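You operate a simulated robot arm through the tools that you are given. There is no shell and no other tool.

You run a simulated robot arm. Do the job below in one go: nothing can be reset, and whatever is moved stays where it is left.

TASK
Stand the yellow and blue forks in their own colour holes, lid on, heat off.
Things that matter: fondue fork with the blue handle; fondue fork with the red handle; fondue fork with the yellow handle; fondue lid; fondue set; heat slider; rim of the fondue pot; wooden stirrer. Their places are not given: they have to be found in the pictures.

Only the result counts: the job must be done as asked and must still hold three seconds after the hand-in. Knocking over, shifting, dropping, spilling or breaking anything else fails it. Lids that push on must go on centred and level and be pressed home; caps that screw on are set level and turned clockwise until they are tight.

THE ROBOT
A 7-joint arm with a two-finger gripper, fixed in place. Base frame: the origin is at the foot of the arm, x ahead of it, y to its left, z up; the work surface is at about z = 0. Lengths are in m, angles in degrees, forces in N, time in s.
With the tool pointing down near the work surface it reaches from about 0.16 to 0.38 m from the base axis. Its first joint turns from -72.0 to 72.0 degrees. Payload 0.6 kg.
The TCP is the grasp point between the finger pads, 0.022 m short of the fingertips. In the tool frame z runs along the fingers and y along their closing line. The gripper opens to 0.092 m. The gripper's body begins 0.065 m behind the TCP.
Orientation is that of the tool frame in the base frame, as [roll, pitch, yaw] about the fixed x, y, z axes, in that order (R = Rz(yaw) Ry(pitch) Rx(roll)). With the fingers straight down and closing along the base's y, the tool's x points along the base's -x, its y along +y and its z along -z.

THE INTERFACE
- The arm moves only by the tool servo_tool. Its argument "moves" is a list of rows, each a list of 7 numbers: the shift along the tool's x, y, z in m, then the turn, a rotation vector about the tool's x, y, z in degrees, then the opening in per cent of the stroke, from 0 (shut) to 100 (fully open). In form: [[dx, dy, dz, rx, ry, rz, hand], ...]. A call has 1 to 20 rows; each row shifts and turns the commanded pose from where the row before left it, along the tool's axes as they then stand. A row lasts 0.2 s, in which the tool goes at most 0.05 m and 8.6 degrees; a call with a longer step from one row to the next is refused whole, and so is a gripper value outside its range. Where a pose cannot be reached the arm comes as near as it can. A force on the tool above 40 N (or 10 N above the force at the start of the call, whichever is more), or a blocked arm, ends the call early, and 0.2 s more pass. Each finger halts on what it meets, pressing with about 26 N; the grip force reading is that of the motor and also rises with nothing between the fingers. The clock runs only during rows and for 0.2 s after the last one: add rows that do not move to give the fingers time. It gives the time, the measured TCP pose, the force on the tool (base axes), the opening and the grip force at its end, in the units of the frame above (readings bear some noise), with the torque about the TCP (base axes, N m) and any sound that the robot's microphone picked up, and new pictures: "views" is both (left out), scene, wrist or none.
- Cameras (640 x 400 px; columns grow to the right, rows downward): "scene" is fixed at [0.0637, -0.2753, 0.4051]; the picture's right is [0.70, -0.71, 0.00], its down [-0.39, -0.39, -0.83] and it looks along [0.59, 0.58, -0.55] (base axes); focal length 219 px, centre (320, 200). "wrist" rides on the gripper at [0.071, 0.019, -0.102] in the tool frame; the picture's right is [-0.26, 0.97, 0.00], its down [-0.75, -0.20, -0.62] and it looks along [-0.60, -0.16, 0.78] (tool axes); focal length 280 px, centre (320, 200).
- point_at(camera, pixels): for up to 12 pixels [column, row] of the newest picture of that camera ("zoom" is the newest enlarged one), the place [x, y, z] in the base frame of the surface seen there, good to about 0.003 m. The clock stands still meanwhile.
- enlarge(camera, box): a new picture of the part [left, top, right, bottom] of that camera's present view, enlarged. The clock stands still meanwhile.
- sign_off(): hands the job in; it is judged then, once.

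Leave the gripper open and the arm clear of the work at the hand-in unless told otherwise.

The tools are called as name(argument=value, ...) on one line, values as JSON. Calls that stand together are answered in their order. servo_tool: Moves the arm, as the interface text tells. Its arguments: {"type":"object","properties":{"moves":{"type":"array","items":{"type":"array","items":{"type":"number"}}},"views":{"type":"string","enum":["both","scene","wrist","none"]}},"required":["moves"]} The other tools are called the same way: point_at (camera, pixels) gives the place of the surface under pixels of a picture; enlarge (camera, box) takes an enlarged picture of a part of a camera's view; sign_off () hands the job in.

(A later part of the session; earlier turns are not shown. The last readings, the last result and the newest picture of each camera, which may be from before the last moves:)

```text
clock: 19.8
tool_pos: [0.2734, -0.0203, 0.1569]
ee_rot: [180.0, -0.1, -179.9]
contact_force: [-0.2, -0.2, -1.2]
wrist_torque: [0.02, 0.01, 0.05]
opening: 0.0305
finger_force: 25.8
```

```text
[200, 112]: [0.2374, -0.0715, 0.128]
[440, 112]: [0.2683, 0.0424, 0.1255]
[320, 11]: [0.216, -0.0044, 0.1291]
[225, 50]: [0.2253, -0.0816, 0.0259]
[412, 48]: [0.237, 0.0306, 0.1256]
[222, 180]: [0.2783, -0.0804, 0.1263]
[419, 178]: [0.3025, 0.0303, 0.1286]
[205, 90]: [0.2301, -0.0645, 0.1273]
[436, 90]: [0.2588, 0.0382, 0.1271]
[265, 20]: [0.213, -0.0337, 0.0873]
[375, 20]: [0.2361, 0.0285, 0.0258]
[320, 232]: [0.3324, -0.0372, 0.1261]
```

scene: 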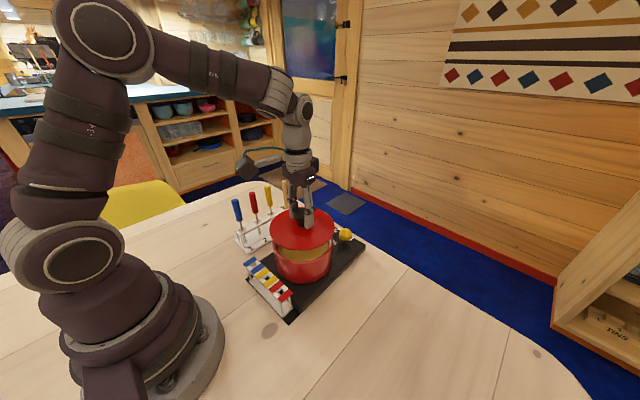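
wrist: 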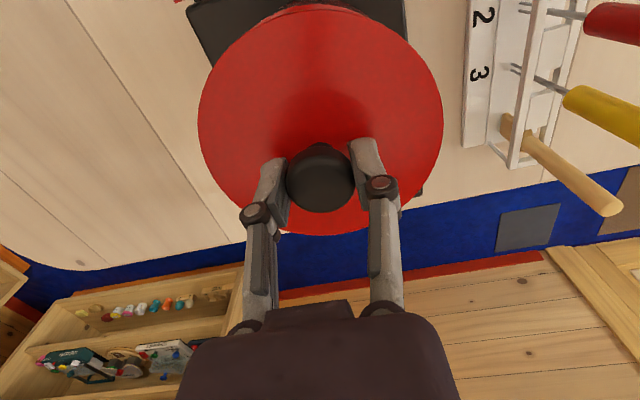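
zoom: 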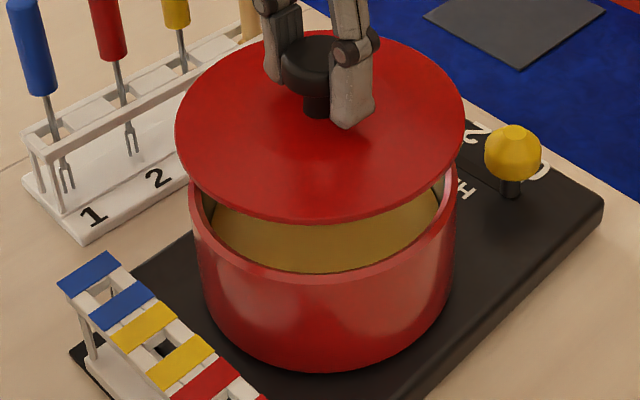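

The lid and pot centres agree to within about 1 mm. I'll lower slowly until contact.

servo_tool(moves=[[0, 0, 0.01, 0, 0, 0, 18], [0, 0, 0.008, 0, 0, 0, 18], [0, 0, 0.003, 0, 0, 0, 18], [0, 0, 0.002, 0, 0, 0, 18], [0, 0, 0, 0, 0, 0, 18]])

```text
clock: 21.0
tool_pos: [0.2727, -0.0192, 0.133]
ee_rot: [-179.9, -0.1, -180.0]
contact_force: [-0.1, 0.2, -1.3]
wrist_torque: [0.0, 0.01, -0.03]
opening: 0.0305
finger_force: 26.3
```

scene: 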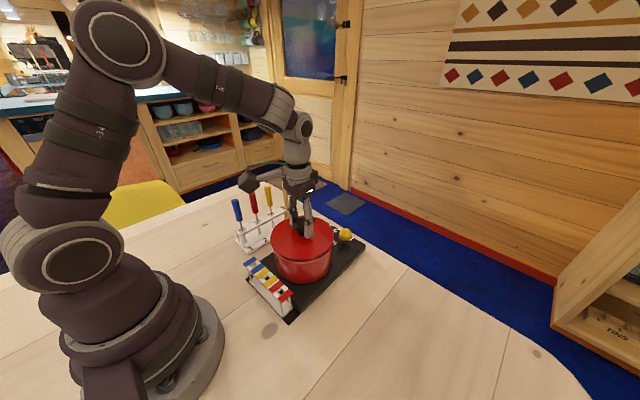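
wrist: 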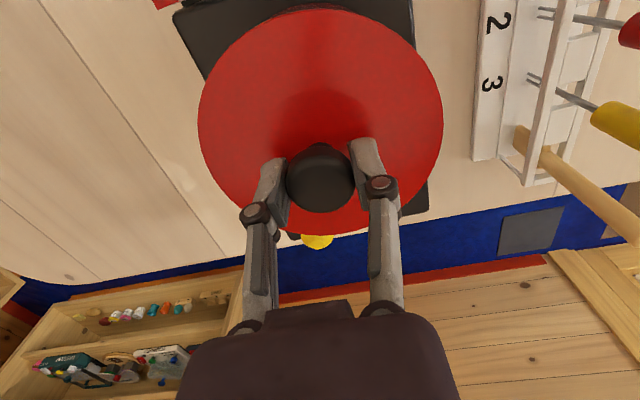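

Still no contact at z=0.133. I'll zoom on the gap and keep lowering in small steps.

enlarge(camera="scene", box=[254, 200, 350, 290])

servo_tool(moves=[[0, 0, 0.002, 0, 0, 0, 18], [0, 0, 0.002, 0, 0, 0, 18], [0, 0, 0.001, 0, 0, 0, 18], [0, 0, 0, 0, 0, 0, 18]], views="scene")

enlarge(camera="scene", box=[254, 200, 350, 290])

```text
4.44 times, centred on (302, 245) of scene
```

zoom: 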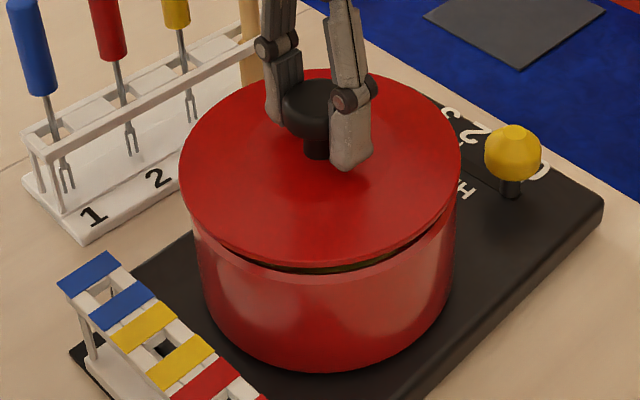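

```text
clock: 22.0
tool_pos: [0.272, -0.0192, 0.1279]
ee_rot: [-180.0, -0.2, 179.9]
contact_force: [-0.5, 0.7, -1.0]
wrist_torque: [0.0, -0.03, -0.01]
opening: 0.0305
finger_force: 26.3
```

scene: 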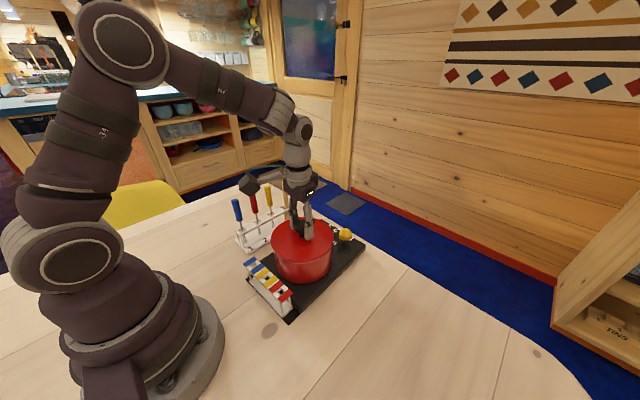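

```text
4.44 times, centred on (302, 245) of scene
```

zoom: 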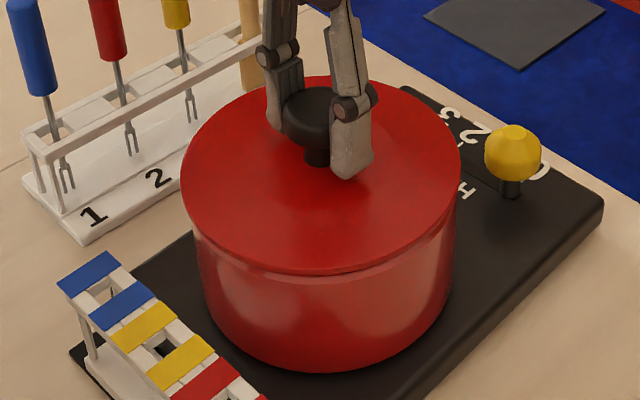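

The gap is nearly closed and there's no force yet. I'll continue in 1 mm steps.

servo_tool(moves=[[0, 0, 0.001, 0, 0, 0, 18], [0, 0, 0.001, 0, 0, 0, 18], [0, 0, 0.001, 0, 0, 0, 18], [0, 0, 0, 0, 0, 0, 18]], views="none")

```text
clock: 23.0
tool_pos: [0.2722, -0.021, 0.125]
ee_rot: [-180.0, -0.1, 180.0]
contact_force: [0.0, 0.3, -1.0]
wrist_torque: [0.0, 0.01, 0.0]
opening: 0.0305
finger_force: 26.1
```

No contact at z=0.125 either, so I'll keep going in 1 mm steps.

servo_tool(moves=[[0, 0, 0.001, 0, 0, 0, 18], [0, 0, 0.001, 0, 0, 0, 18], [0, 0, 0.001, 0, 0, 0, 18], [0, 0, 0, 0, 0, 0, 18]], views="scene")

enlarge(camera="scene", box=[254, 200, 350, 290])

```text
clock: 24.0
tool_pos: [0.2732, -0.0202, 0.1231]
ee_rot: [-180.0, -0.2, -179.9]
contact_force: [-6.3, -3.7, 18.1]
wrist_torque: [-0.03, 0.09, -0.01]
opening: 0.0305
finger_force: 26.1
```

scene: 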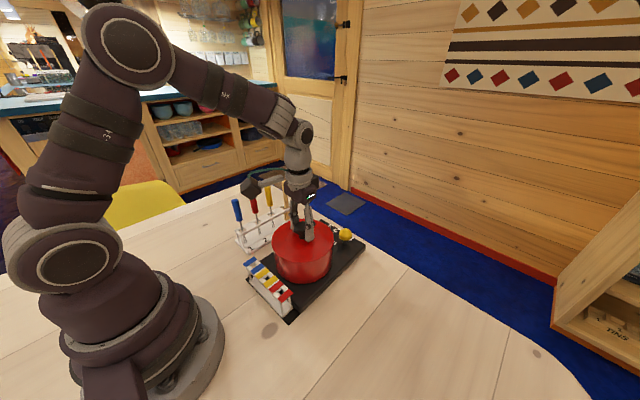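

```text
4.44 times, centred on (302, 245) of scene
```

zoom: 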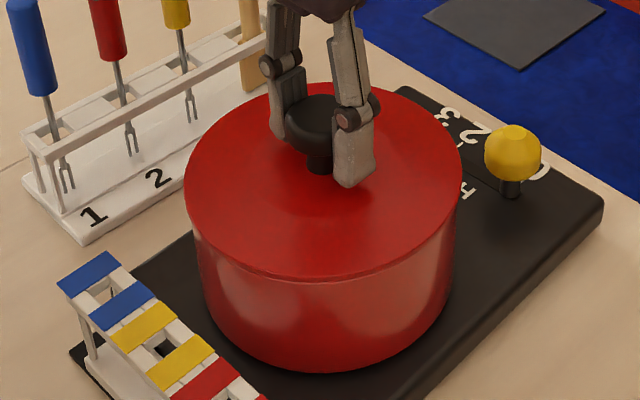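

Contact is made at z=0.123 with 18 N, and the lid now sits on the rim. I'll open the hand, rise a little and check that it's level.

servo_tool(moves=[[0, 0, -0.0005, 0, 0, 0, 30], [0, 0, 0, 0, 0, 0, 45], [0, 0, 0, 0, 0, 0, 60], [0, 0, 0, 0, 0, 0, 60], [0, 0, 0, 0, 0, 0, 60], [0, 0, -0.02, 0, 0, 0, 60], [0, 0, -0.03, 0, 0, 0, 60], [0, 0, 0, 0, 0, 0, 60]])

enlarge(camera="scene", box=[254, 200, 350, 290])

```text
clock: 25.8
tool_pos: [0.2717, -0.0217, 0.1731]
ee_rot: [-180.0, -0.1, 180.0]
contact_force: [0.6, -0.6, 0.3]
wrist_torque: [-0.01, 0.0, 0.02]
opening: 0.0552
finger_force: 0.1
```

scene: 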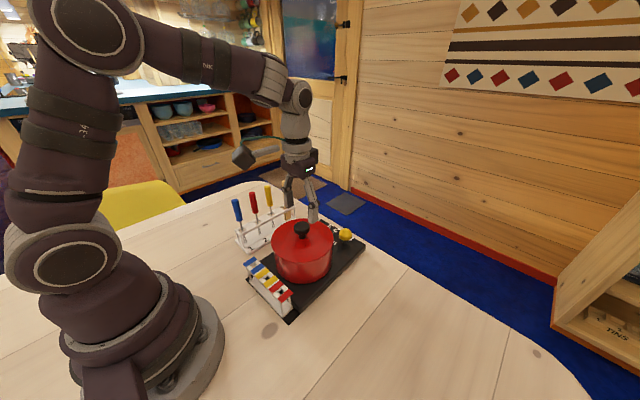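
wrist: 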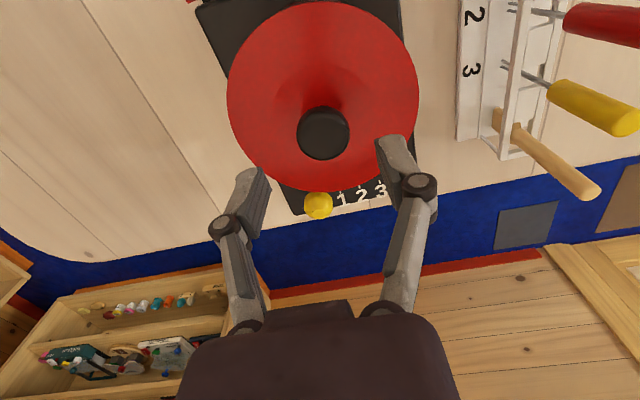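

```text
4.44 times, centred on (302, 245) of scene
```

zoom: 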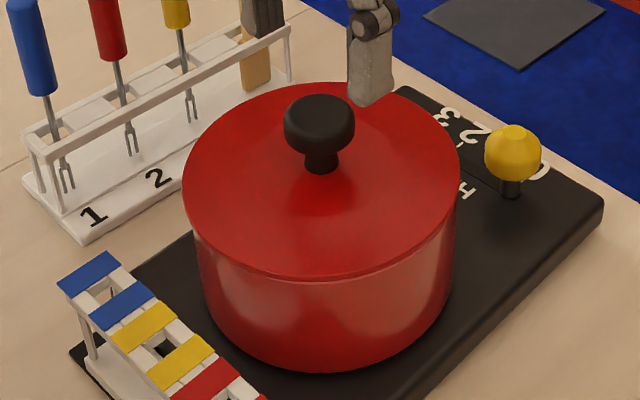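

The lid looks level. I'll measure its edge heights at several points to check for tilt and that it's home.

point_at(camera="wrist", pixels=[[231, 100], [414, 95], [322, 6], [320, 186], [250, 45], [395, 45], [250, 150], [323, 130], [385, 165], [345, 40]])

point_at(camera="zoom", pixels=[[188, 180], [456, 170], [325, 270], [260, 258], [395, 258], [325, 88], [230, 110], [420, 115], [318, 120]])

```text
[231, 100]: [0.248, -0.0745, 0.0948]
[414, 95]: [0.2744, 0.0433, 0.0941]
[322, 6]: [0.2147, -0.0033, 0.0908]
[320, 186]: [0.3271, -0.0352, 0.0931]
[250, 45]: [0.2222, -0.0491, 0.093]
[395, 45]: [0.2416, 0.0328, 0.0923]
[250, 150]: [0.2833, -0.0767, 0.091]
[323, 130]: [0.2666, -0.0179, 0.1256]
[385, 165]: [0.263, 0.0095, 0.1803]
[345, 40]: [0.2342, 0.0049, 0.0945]
```

```text
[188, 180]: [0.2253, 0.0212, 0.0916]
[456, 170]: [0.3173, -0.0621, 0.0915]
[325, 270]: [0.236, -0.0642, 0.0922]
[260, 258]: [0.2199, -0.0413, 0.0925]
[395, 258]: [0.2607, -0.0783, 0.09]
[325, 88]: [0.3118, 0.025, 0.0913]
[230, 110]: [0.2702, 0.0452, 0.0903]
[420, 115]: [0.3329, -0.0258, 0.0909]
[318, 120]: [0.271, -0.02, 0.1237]
```

The lid edge is level all around at z≈0.092 and centred. To press it home I'll close the fingers above the knob and push straight down gently, since the knob top is at z≈0.125.

servo_tool(moves=[[0, 0.001, 0, 0, 0, 0, 0], [0, 0, 0, 0, 0, 0, 0], [0, 0, 0, 0, 0, 0, 0], [0, 0, 0, 0, 0, 0, 0], [0, 0, 0.015, 0, 0, 0, 0], [0, 0, 0.006, 0, 0, 0, 0], [0, 0, 0.003, 0, 0, 0, 0], [0, 0, 0.002, 0, 0, 0, 0], [0, 0, 0.001, 0, 0, 0, 0], [0, 0, 0, 0, 0, 0, 0]], views="scene")

```text
clock: 28.0
tool_pos: [0.2728, -0.019, 0.1466]
ee_rot: [180.0, 0.0, 180.0]
contact_force: [-8.8, -1.7, 19.5]
wrist_torque: [-0.02, 0.16, 0.02]
opening: 0.0059
finger_force: 26.0
```

scene: 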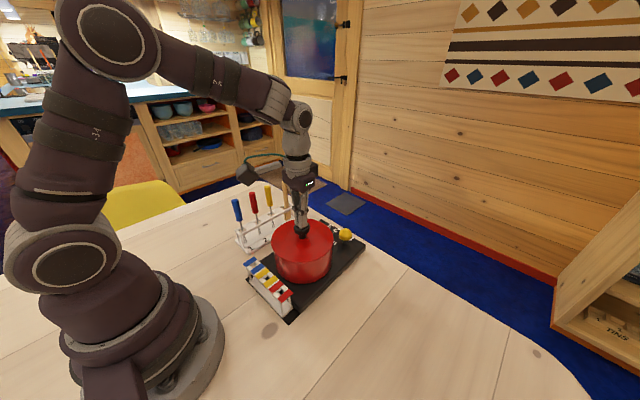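

That's 20 N of press. I'll press another 1 mm to see whether it gives, then back off.

servo_tool(moves=[[0, 0, 0.001, 0, 0, 0, 0], [0, 0, 0, 0, 0, 0, 0]], views="none")

```text
clock: 28.4
tool_pos: [0.2735, -0.0185, 0.1455]
ee_rot: [-179.9, -0.1, -180.0]
contact_force: [-3.2, 1.2, 9.6]
wrist_torque: [0.02, 0.08, -0.03]
opening: 0.0058
finger_force: 26.4
stopped in row 1: the force on the tool passed its limit at 45 N (the readings are from after the stop); the commanded pose is now the measured one
```

It took a 45 N peak and is solid. I'll lift off and check the lid edges again.

servo_tool(moves=[[0, 0, -0.01, 0, 0, 0, 0], [0, 0, -0.03, 0, 0, 0, 0], [0, 0, -0.03, 0, 0, 0, 30], [0, 0, 0, 0, 0, 0, 60]])

enlarge(camera="scene", box=[230, 180, 350, 300])

point_at(camera="zoom", pixels=[[217, 237], [412, 237], [320, 305], [260, 295], [375, 295], [320, 175]])

```text
clock: 29.4
tool_pos: [0.2738, -0.0198, 0.2172]
ee_rot: [180.0, -0.1, 179.9]
contact_force: [-0.4, 0.3, 0.3]
wrist_torque: [0.01, 0.0, 0.03]
opening: 0.0548
finger_force: 0.4
```

scene: 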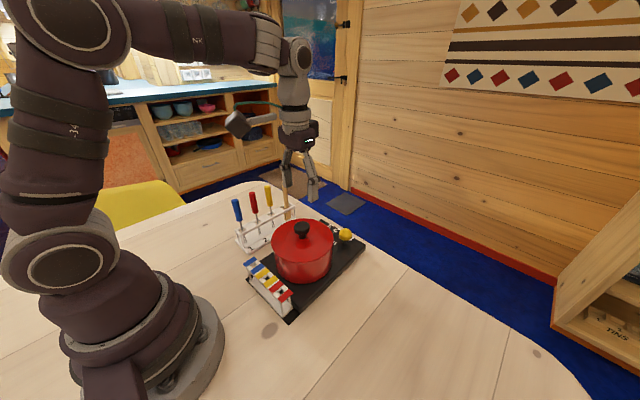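
wrist: 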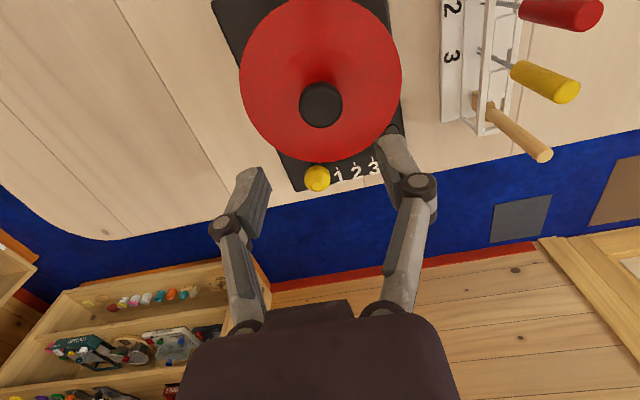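

```text
3.33 times, centred on (290, 240) of scene
```

zoom: 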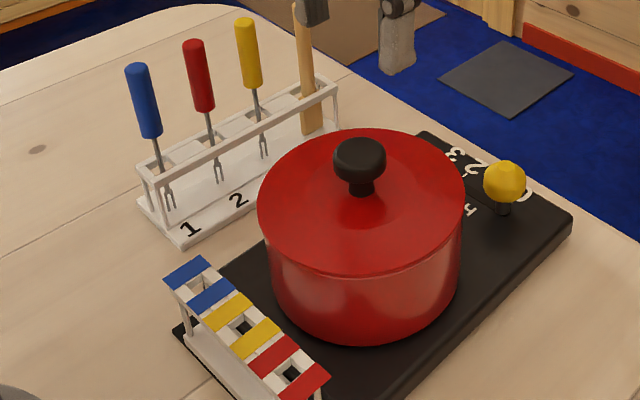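

```text
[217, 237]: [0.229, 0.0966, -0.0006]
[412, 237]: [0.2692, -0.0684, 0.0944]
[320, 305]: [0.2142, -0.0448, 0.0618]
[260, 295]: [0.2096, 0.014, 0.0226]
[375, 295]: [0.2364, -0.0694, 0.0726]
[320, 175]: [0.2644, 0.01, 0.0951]
```

The lid is level and seated. Next are the forks. I'll move above the yellow fork, near (0.300,0.132), at a safe height and look closely.

servo_tool(moves=[[-0.0065, 0.038, 0, 0, 0, 0, 60], [-0.0065, 0.038, 0, 0, 0, 0, 60], [-0.0065, 0.038, 0, 0, 0, 0, 60], [-0.0065, 0.038, 0, 0, 0, 0, 60], [0, 0, 0, 0, 0, 0, 60]])

enlarge(camera="wrist", box=[220, 0, 460, 200])

enlarge(camera="scene", box=[220, 170, 320, 260])

```text
clock: 30.6
tool_pos: [0.3015, 0.1316, 0.2166]
ee_rot: [180.0, 0.0, 180.0]
contact_force: [0.7, -0.4, -0.6]
wrist_torque: [0.01, 0.01, -0.02]
opening: 0.0556
finger_force: 0.1
```

scene: 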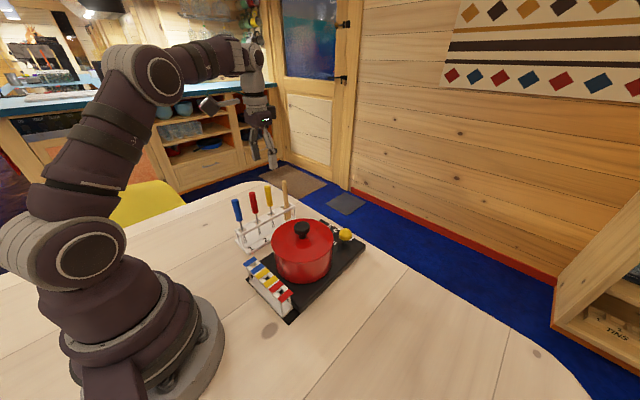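
wrist: 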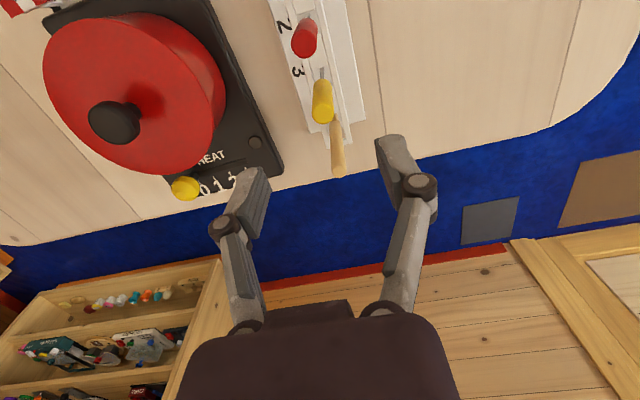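

```text
2.00 times, centred on (340, 100) of wrist
```

zoom: 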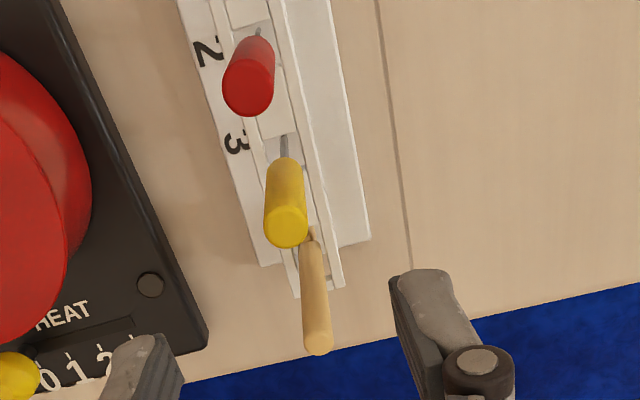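

```text
4.44 times, centred on (270, 215) of scene
```

zoom: 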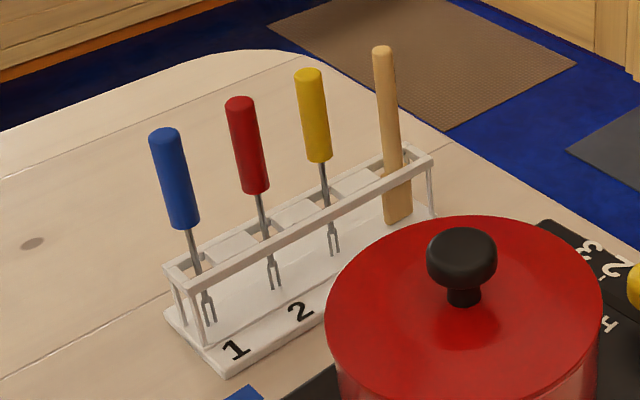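

I'll measure the yellow and blue fork handles (top, bottom, tines) and the rack rails from this scene zoom.

point_at(camera="zoom", pixels=[[308, 74], [313, 115], [318, 156], [324, 185], [334, 235], [163, 134], [174, 180], [183, 223], [207, 300], [300, 222], [198, 280], [400, 160]])

point_at(camera="wrist", pixels=[[323, 113], [314, 108], [332, 110], [323, 90], [323, 82], [304, 40], [338, 165], [346, 140], [330, 125]])

```text
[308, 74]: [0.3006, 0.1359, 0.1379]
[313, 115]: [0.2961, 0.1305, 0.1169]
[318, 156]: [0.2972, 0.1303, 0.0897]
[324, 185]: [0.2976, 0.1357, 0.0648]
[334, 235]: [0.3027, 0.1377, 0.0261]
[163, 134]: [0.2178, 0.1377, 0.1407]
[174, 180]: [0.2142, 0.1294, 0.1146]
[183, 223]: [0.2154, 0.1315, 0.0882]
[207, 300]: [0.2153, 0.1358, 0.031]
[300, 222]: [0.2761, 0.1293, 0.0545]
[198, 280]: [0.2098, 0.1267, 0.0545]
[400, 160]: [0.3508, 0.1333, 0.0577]
```

```text
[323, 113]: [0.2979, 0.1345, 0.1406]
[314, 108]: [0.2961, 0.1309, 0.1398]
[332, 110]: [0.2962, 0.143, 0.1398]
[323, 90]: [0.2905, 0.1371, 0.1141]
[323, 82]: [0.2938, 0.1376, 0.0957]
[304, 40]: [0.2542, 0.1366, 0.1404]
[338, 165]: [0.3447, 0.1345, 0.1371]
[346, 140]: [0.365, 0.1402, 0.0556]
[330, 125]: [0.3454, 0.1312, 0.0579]
```

The yellow handle axis is at about (0.300,0.1355), upright, with the handle from z 0.088 to 0.141. I'll descend with the hand part-open to z≈0.117.

servo_tool(moves=[[0.001, 0.004, 0.03, 0, 0, 0, 60], [0, 0, 0.03, 0, 0, 0, 60], [0, 0, 0.025, 0, 0, 0, 60], [0, 0, 0.014, 0, 0, 0, 60], [0, 0, 0, 0, 0, 0, 60]])

enlarge(camera="wrist", box=[220, 80, 420, 230])

```text
clock: 31.8
tool_pos: [0.2992, 0.1366, 0.1173]
ee_rot: [-180.0, -0.1, 180.0]
contact_force: [0.1, 0.5, 0.6]
wrist_torque: [0.02, 0.01, 0.05]
opening: 0.0552
finger_force: 0.1
```

scene: 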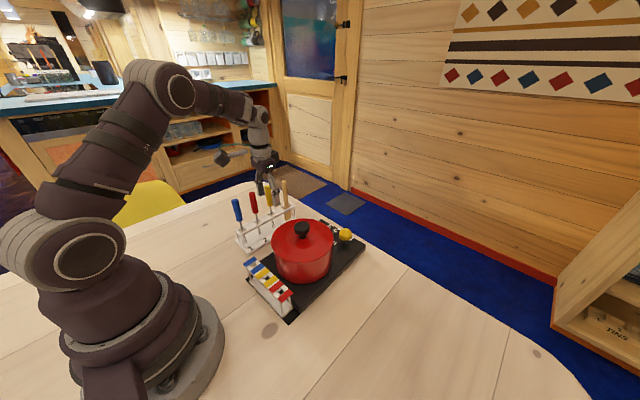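
wrist: 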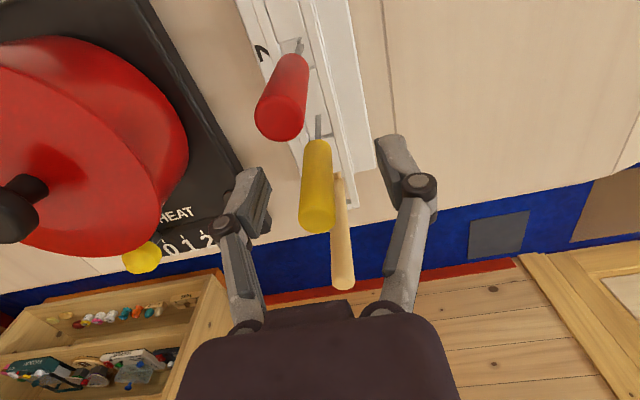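

```text
2.67 times, centred on (320, 155) of wrist
```

zoom: 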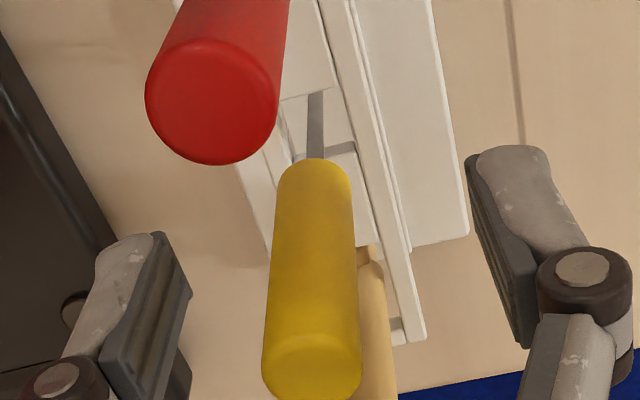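

The handle is almost centred between the fingers, about 1.5 mm to the -y side. I'll shift by that and close.

servo_tool(moves=[[0, -0.0015, 0, 0, 0, 0, 40], [0, 0, 0, 0, 0, 0, 25], [0, 0, 0, 0, 0, 0, 15], [0, 0, 0, 0, 0, 0, 8], [0, 0, 0, 0, 0, 0, 8], [0, 0, 0, 0, 0, 0, 8]])

enlarge(camera="wrist", box=[220, 80, 420, 230])

```text
clock: 33.2
tool_pos: [0.2991, 0.1353, 0.1172]
ee_rot: [-180.0, 0.0, 179.9]
contact_force: [-0.1, 0.2, -0.2]
wrist_torque: [0.01, 0.02, 0.02]
opening: 0.0128
finger_force: 26.0
```

scene: 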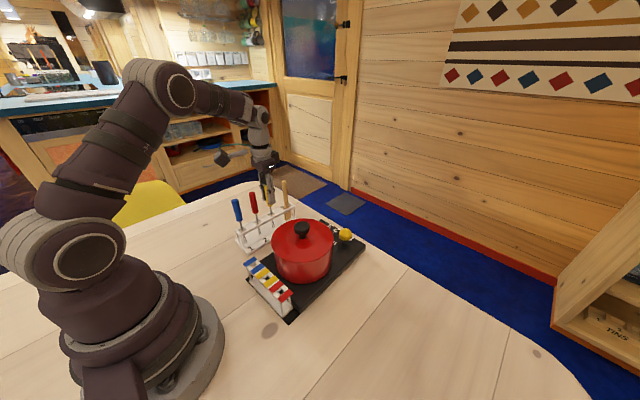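
wrist: 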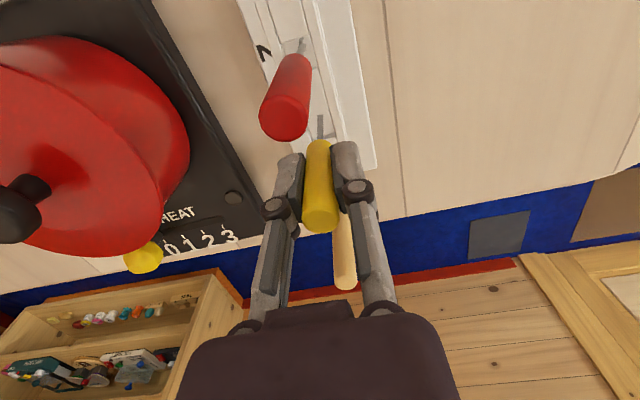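

```text
2.67 times, centred on (320, 155) of wrist
```

zoom: 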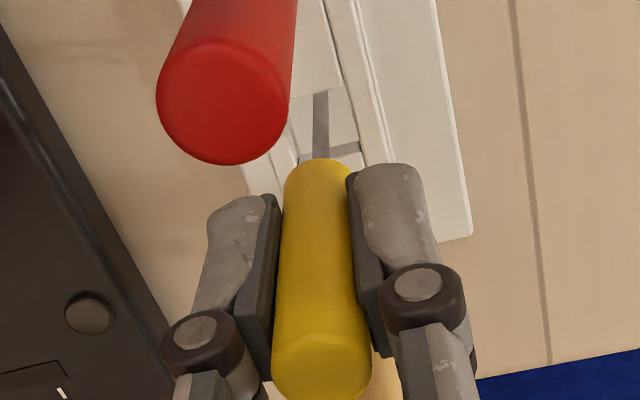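

The fork is gripped at 12.8 mm. I'll lift straight up 9 cm.

servo_tool(moves=[[0, 0, -0.01, 0, 0, 0, 8], [0, 0, -0.02, 0, 0, 0, 8], [0, 0, -0.03, 0, 0, 0, 8], [0, 0, -0.03, 0, 0, 0, 8], [0, 0, 0, 0, 0, 0, 8]])

enlarge(camera="scene", box=[220, 130, 320, 260])

```text
clock: 34.4
tool_pos: [0.2975, 0.1363, 0.2079]
ee_rot: [-180.0, 0.0, 179.9]
contact_force: [1.2, -0.8, -0.3]
wrist_torque: [0.02, 0.04, -0.05]
opening: 0.0129
finger_force: 25.7
```

scene: 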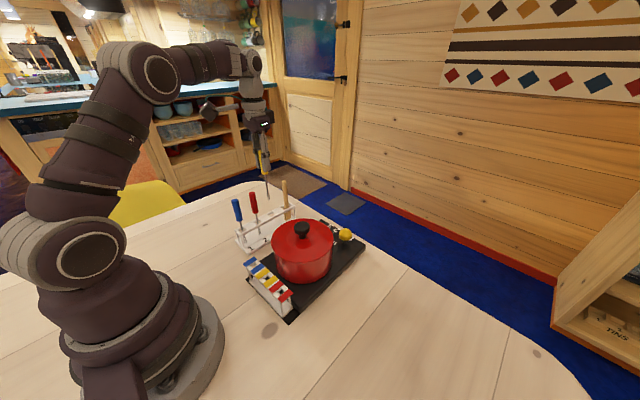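
wrist: 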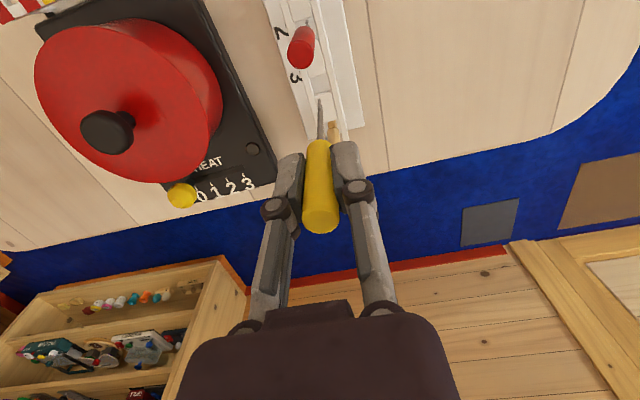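

```text
3.08 times, centred on (270, 195) of scene
```

zoom: 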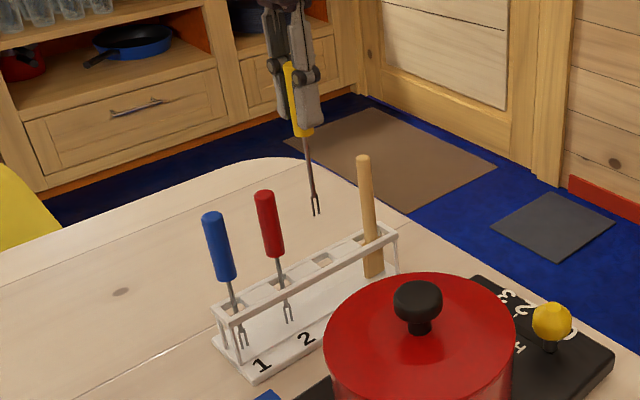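

The fork is out and vertical. I'll measure the shank and tine tips.

enlarge(camera="scene", box=[245, 140, 290, 205])

```text
6.15 times, centred on (268, 172) of scene
```

zoom: 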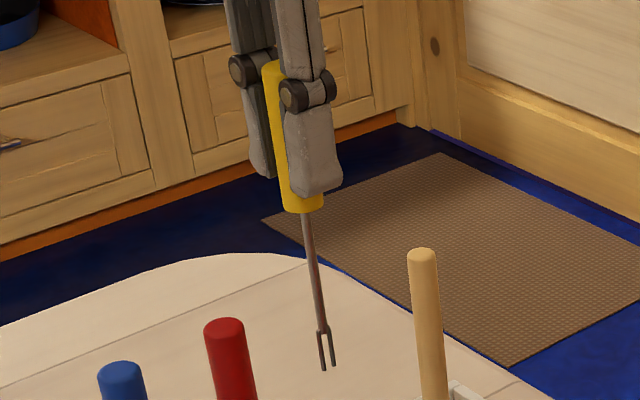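

point_at(camera="zoom", pixels=[[306, 212], [312, 250], [317, 295], [321, 325], [324, 366], [334, 364], [330, 335], [320, 345]])

```text
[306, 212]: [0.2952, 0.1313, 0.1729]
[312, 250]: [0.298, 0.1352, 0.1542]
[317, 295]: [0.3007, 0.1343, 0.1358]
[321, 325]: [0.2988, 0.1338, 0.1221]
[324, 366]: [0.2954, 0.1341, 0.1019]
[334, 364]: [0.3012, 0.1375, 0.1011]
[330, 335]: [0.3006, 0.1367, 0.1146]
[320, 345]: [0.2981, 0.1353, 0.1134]
```

The tip is 0.108 below the TCP and the fork is vertical. The tines spread about 7 mm in x. I'll go round the other forks: first -y by 5 cm, then towards the base to x≈0.177, then over to the stand at this height.

servo_tool(moves=[[0, -0.025, 0, 0, 0, 0, 8], [0, -0.027, 0, 0, 0, 0, 8], [0.025, 0, 0, 0, 0, 0, 8], [0.03, 0, 0, 0, 0, 0, 8], [0.03, 0, 0, 0, 0, 0, 8], [0.03, 0, 0, 0, 0, 0, 8], [0.0065, 0, 0, 0, 0, 0, 8], [0, 0, 0, 0, 0, 0, 8]])

```text
clock: 36.2
tool_pos: [0.1746, 0.085, 0.2061]
ee_rot: [-180.0, 0.0, -179.9]
contact_force: [-0.2, -0.7, -0.4]
wrist_torque: [0.04, 0.02, 0.01]
opening: 0.0129
finger_force: 25.9
```

scene: 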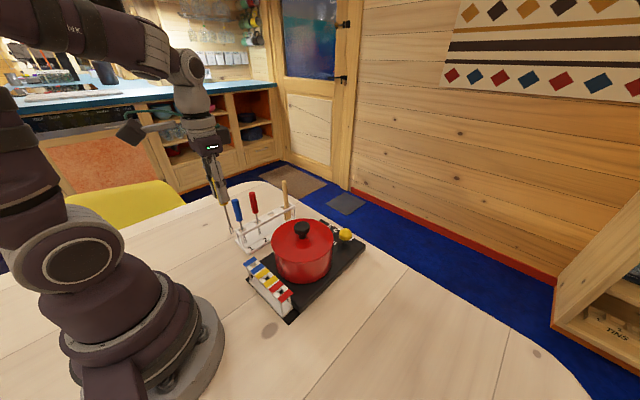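
wrist: 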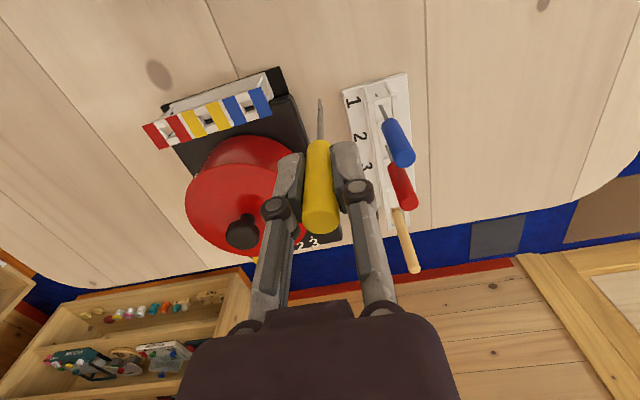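

The stand is visible in the wrist view at (210,118). I'll zoom in on it to locate the holes.

enlarge(camera="wrist", box=[135, 60, 295, 160])

enlarge(camera="scene", box=[240, 250, 300, 310])

```text
4.00 times, centred on (215, 110) of wrist
```

zoom: 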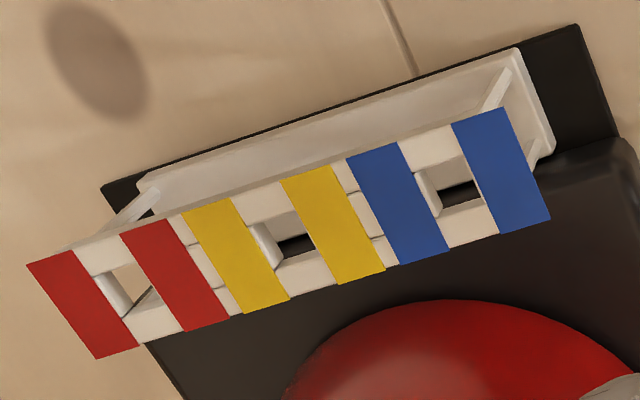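

```text
6.67 times, centred on (270, 280) of scene
```

zoom: 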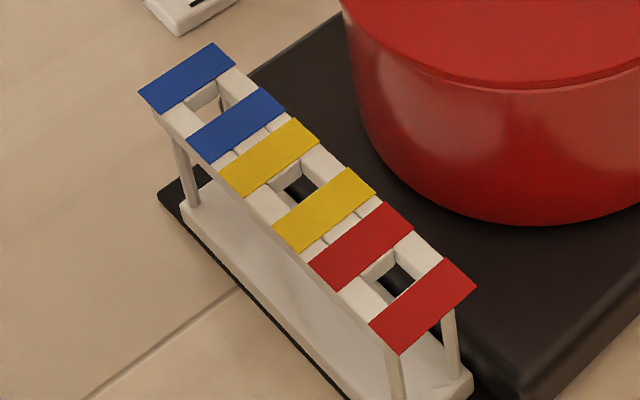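

I'll measure the strips and white bars bounding the yellow and blue holes in this scene zoom. The hole centres are their midpoints.

point_at(camera="zoom", pixels=[[270, 158], [324, 209], [263, 205], [330, 162], [186, 77], [236, 123], [178, 120], [242, 83], [220, 178], [317, 140], [275, 228], [373, 190]])

point_at(camera="wrist", pixels=[[194, 124], [218, 116], [203, 112], [212, 127], [231, 111], [260, 102], [242, 97], [253, 116]])

```text
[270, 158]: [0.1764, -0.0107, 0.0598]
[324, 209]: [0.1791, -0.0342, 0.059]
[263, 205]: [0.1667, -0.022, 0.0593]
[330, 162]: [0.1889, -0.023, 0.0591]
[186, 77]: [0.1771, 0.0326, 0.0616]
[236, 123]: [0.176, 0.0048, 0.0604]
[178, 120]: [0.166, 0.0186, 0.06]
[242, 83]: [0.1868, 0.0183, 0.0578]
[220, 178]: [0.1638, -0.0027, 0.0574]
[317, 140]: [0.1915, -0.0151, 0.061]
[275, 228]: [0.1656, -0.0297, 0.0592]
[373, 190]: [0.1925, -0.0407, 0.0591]
```

```text
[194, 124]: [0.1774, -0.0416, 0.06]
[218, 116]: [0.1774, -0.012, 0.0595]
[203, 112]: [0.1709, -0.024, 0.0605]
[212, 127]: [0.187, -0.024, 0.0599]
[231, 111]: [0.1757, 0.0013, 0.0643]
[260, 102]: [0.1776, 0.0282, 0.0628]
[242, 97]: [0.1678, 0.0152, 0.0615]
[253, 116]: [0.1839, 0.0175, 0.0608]
```

Averaged hole centres are yellow (0.178,-0.024) and blue (0.1764,0.017). I'll move above the yellow hole, keeping the tip well above the stand, then check visually.

servo_tool(moves=[[-0.001, -0.0273, 0, 0, 0, 0, 8], [-0.001, -0.0273, 0, 0, 0, 0, 8], [0, -0.0273, 0, 0, 0, 0, 8], [0, -0.0273, 0, 0, 0, 0, 8], [0, 0, 0.015, 0, 0, 0, 8], [0, 0, 0.013, 0, 0, 0, 8], [0, 0, 0, 0, 0, 0, 8], [0, 0, 0, 0, 0, 0, 8]])

enlarge(camera="scene", box=[240, 230, 300, 310])

enlarge(camera="wrist", box=[260, 40, 400, 180])

```text
clock: 38.0
tool_pos: [0.1793, -0.0249, 0.179]
ee_rot: [180.0, 0.0, -180.0]
contact_force: [0.5, 0.2, -0.5]
wrist_torque: [0.01, -0.03, -0.01]
opening: 0.0131
finger_force: 25.9
```

scene: 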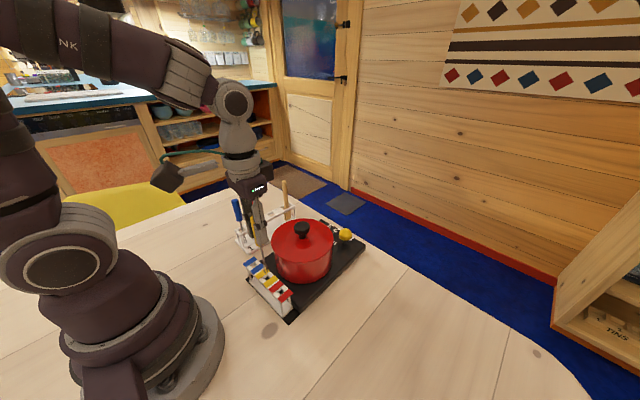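
wrist: 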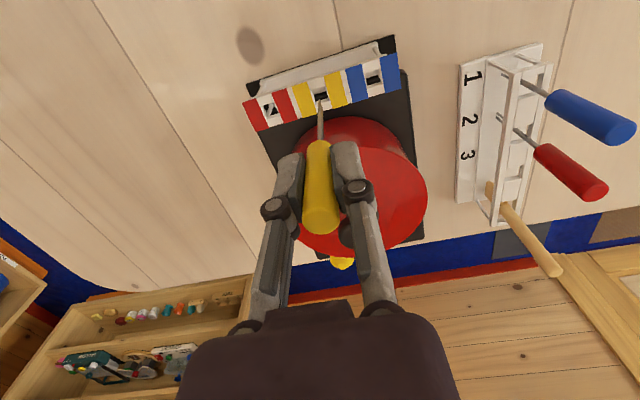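

```text
5.00 times, centred on (270, 270) of scene
```

zoom: 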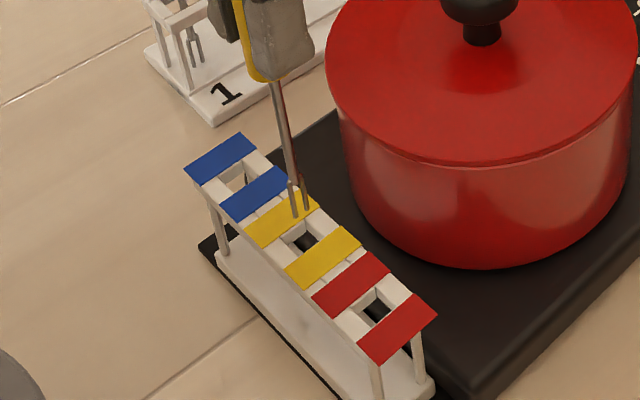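

```text
2.86 times, centred on (330, 110) of wrist
```

zoom: 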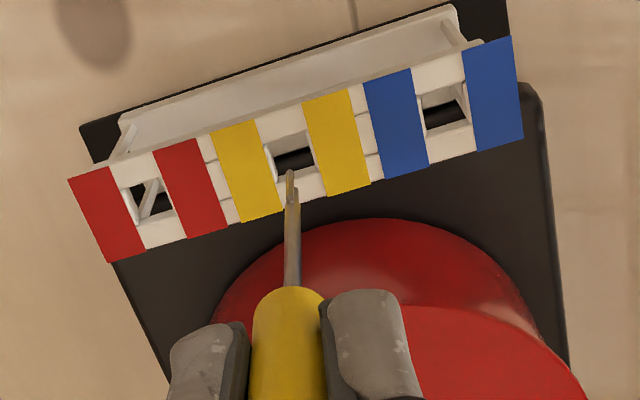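

The tip is about 11 mm above the stand. The wrist view shows good alignment and the scene view hints it may be 2–3 mm too far out. I'll measure the tines and hole bounds again in the same enlarged picture.

enlarge(camera="scene", box=[255, 255, 285, 290])

```text
11.43 times, centred on (270, 272) of scene
```

zoom: 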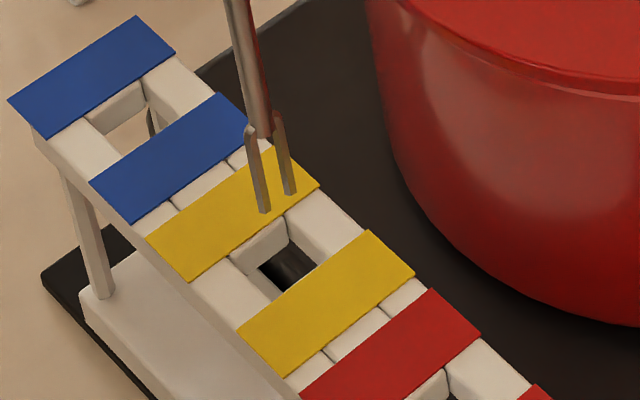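

I'll measure the tine tips, the strips and the bars here.

point_at(camera="zoom", pixels=[[264, 208], [291, 190], [258, 165], [284, 155], [250, 80], [225, 230], [320, 300], [238, 278], [325, 223], [255, 246], [262, 134], [350, 245]])

```text
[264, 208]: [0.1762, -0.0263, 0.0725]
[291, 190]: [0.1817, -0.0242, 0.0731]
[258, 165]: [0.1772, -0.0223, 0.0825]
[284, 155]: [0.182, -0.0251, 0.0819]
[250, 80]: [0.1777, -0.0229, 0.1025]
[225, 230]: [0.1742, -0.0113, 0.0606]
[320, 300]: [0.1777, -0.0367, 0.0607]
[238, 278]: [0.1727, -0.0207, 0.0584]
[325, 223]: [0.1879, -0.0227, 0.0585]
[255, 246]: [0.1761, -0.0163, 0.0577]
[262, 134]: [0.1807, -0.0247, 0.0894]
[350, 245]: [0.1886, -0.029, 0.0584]
```

The tines are centred at about (0.180,-0.024) and the hole at (0.1786,-0.024). I'll shift 1.5 mm towards the base and lower the tines into the hole slowly.

servo_tool(moves=[[0.0015, 0, 0, 0, 0, 0, 8], [0, 0, 0.004, 0, 0, 0, 8], [0, 0, 0.004, 0, 0, 0, 8], [0, 0, 0.003, 0, 0, 0, 8], [0, 0, 0.003, 0, 0, 0, 8], [0, 0, 0.003, 0, 0, 0, 8], [0, 0, 0, 0, 0, 0, 8]])

enlarge(camera="scene", box=[255, 255, 285, 290])

```text
clock: 39.6
tool_pos: [0.1763, -0.0255, 0.1617]
ee_rot: [-179.9, 0.0, 179.9]
contact_force: [-0.6, 0.5, -0.6]
wrist_torque: [0.02, 0.01, 0.01]
opening: 0.0132
finger_force: 26.0
```

scene: 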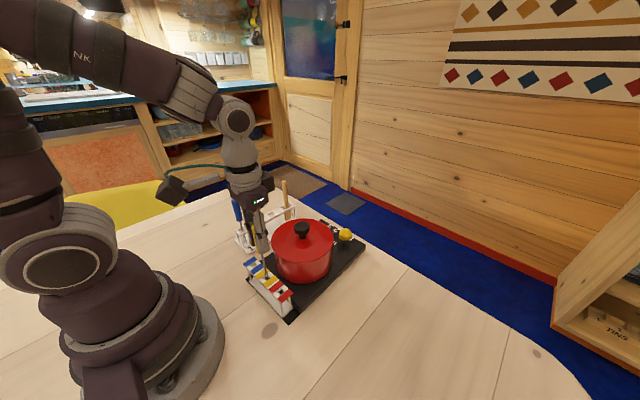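
wrist: 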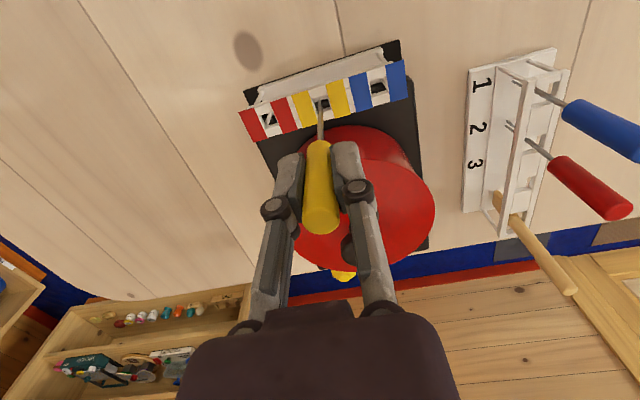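

```text
11.43 times, centred on (270, 272) of scene
```

zoom: 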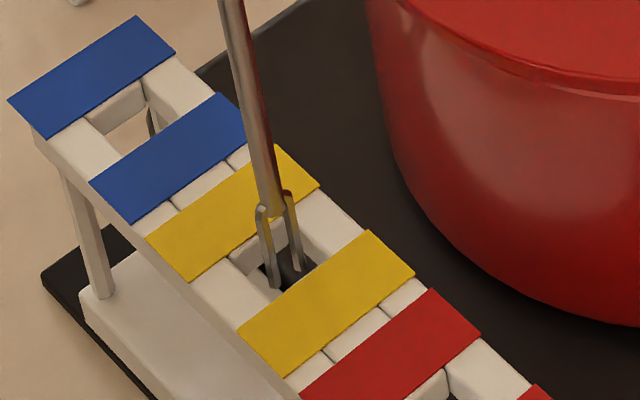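

The tines have entered the yellow hole cleanly with no force. I'll lower further towards the base plate.

servo_tool(moves=[[0, 0, 0.005, 0, 0, 0, 8], [0, 0, 0.005, 0, 0, 0, 8], [0, 0, 0.005, 0, 0, 0, 8], [0, 0, 0.005, 0, 0, 0, 8], [0, 0, 0.005, 0, 0, 0, 8], [0, 0, 0, 0, 0, 0, 8]])

enlarge(camera="scene", box=[235, 225, 305, 320])

```text
clock: 41.0
tool_pos: [0.1773, -0.0242, 0.1373]
ee_rot: [-179.9, 0.0, -180.0]
contact_force: [-0.9, -0.4, 0.5]
wrist_torque: [-0.01, 0.03, -0.02]
opening: 0.0132
finger_force: 26.4
```

scene: 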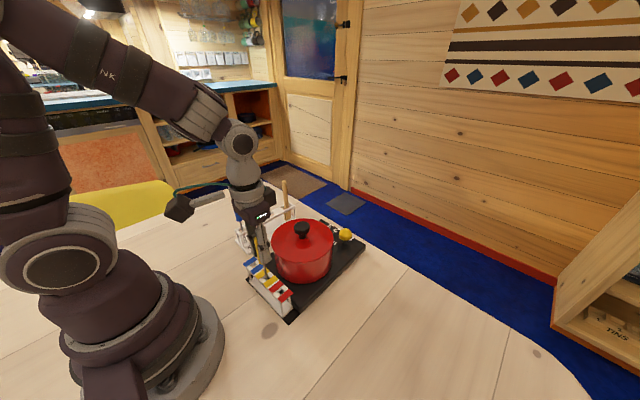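
wrist: 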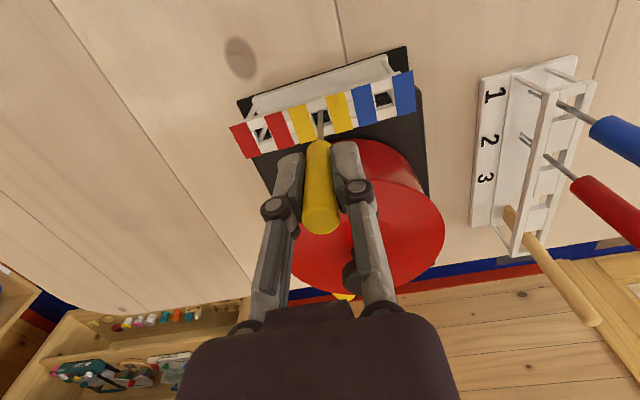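

```text
4.21 times, centred on (270, 272) of scene
```

zoom: 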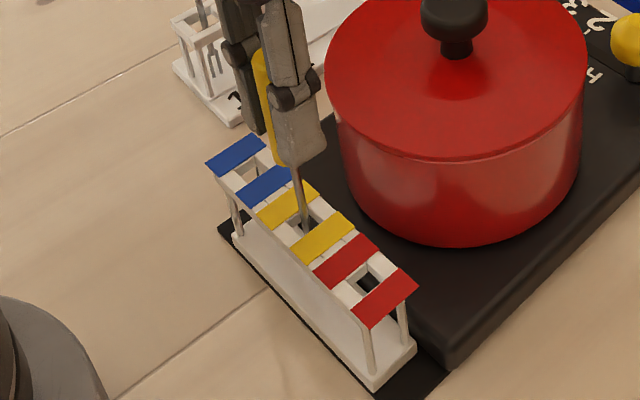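

The tip is now at z≈0.029. I'll go on in small steps until the base plate is felt.

servo_tool(moves=[[0, 0, 0.003, 0, 0, 0, 8], [0, 0, 0.003, 0, 0, 0, 8], [0, 0, 0.002, 0, 0, 0, 8], [0, 0, 0.002, 0, 0, 0, 8], [0, 0, 0, 0, 0, 0, 8]], views="none")

```text
clock: 42.2
tool_pos: [0.1767, -0.0264, 0.1276]
ee_rot: [179.9, 0.1, -180.0]
contact_force: [-0.4, 0.1, 0.0]
wrist_torque: [-0.03, 0.02, 0.01]
opening: 0.0131
finger_force: 26.3
```

Nothing is felt yet at z=0.1276, so I'll continue in 1 mm steps.

servo_tool(moves=[[0, 0, 0.001, 0, 0, 0, 8], [0, 0, 0.001, 0, 0, 0, 8], [0, 0, 0.001, 0, 0, 0, 8], [0, 0, 0.001, 0, 0, 0, 8], [0, 0, 0, 0, 0, 0, 8]], views="none")

```text
clock: 43.4
tool_pos: [0.1758, -0.0246, 0.1233]
ee_rot: [-180.0, 0.0, -180.0]
contact_force: [0.0, 0.1, 0.2]
wrist_torque: [0.02, 0.06, 0.01]
opening: 0.0129
finger_force: 26.0
```

servo_tool(moves=[[0, 0, 0.001, 0, 0, 0, 8], [0, 0, 0.001, 0, 0, 0, 8], [0, 0, 0.001, 0, 0, 0, 8], [0, 0, 0.001, 0, 0, 0, 8], [0, 0, 0, 0, 0, 0, 8]])

enlarge(camera="scene", box=[240, 240, 300, 310])

```text
clock: 44.6
tool_pos: [0.1775, -0.0258, 0.1191]
ee_rot: [-180.0, 0.1, -179.9]
contact_force: [1.4, -0.1, 24.3]
wrist_torque: [-0.03, -0.17, 0.02]
opening: 0.013
finger_force: 26.3
```

scene: 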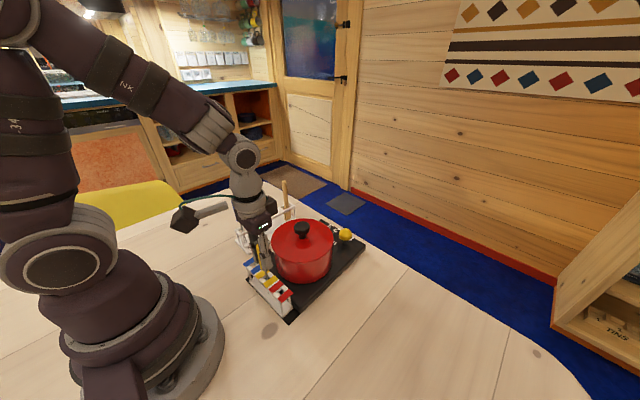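
wrist: 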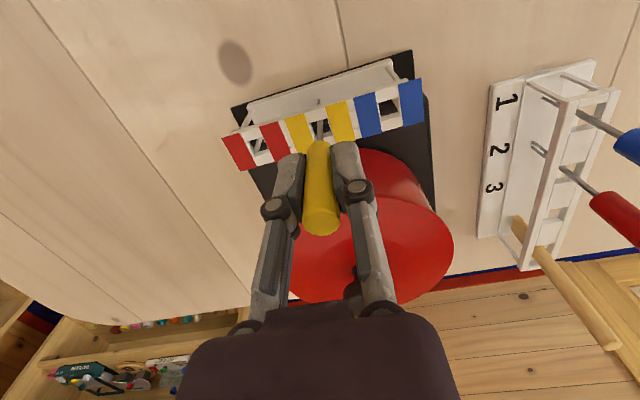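

```text
5.71 times, centred on (270, 275) of scene
```

zoom: 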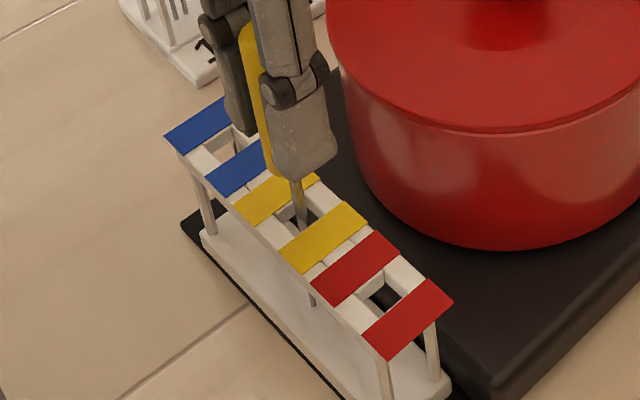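

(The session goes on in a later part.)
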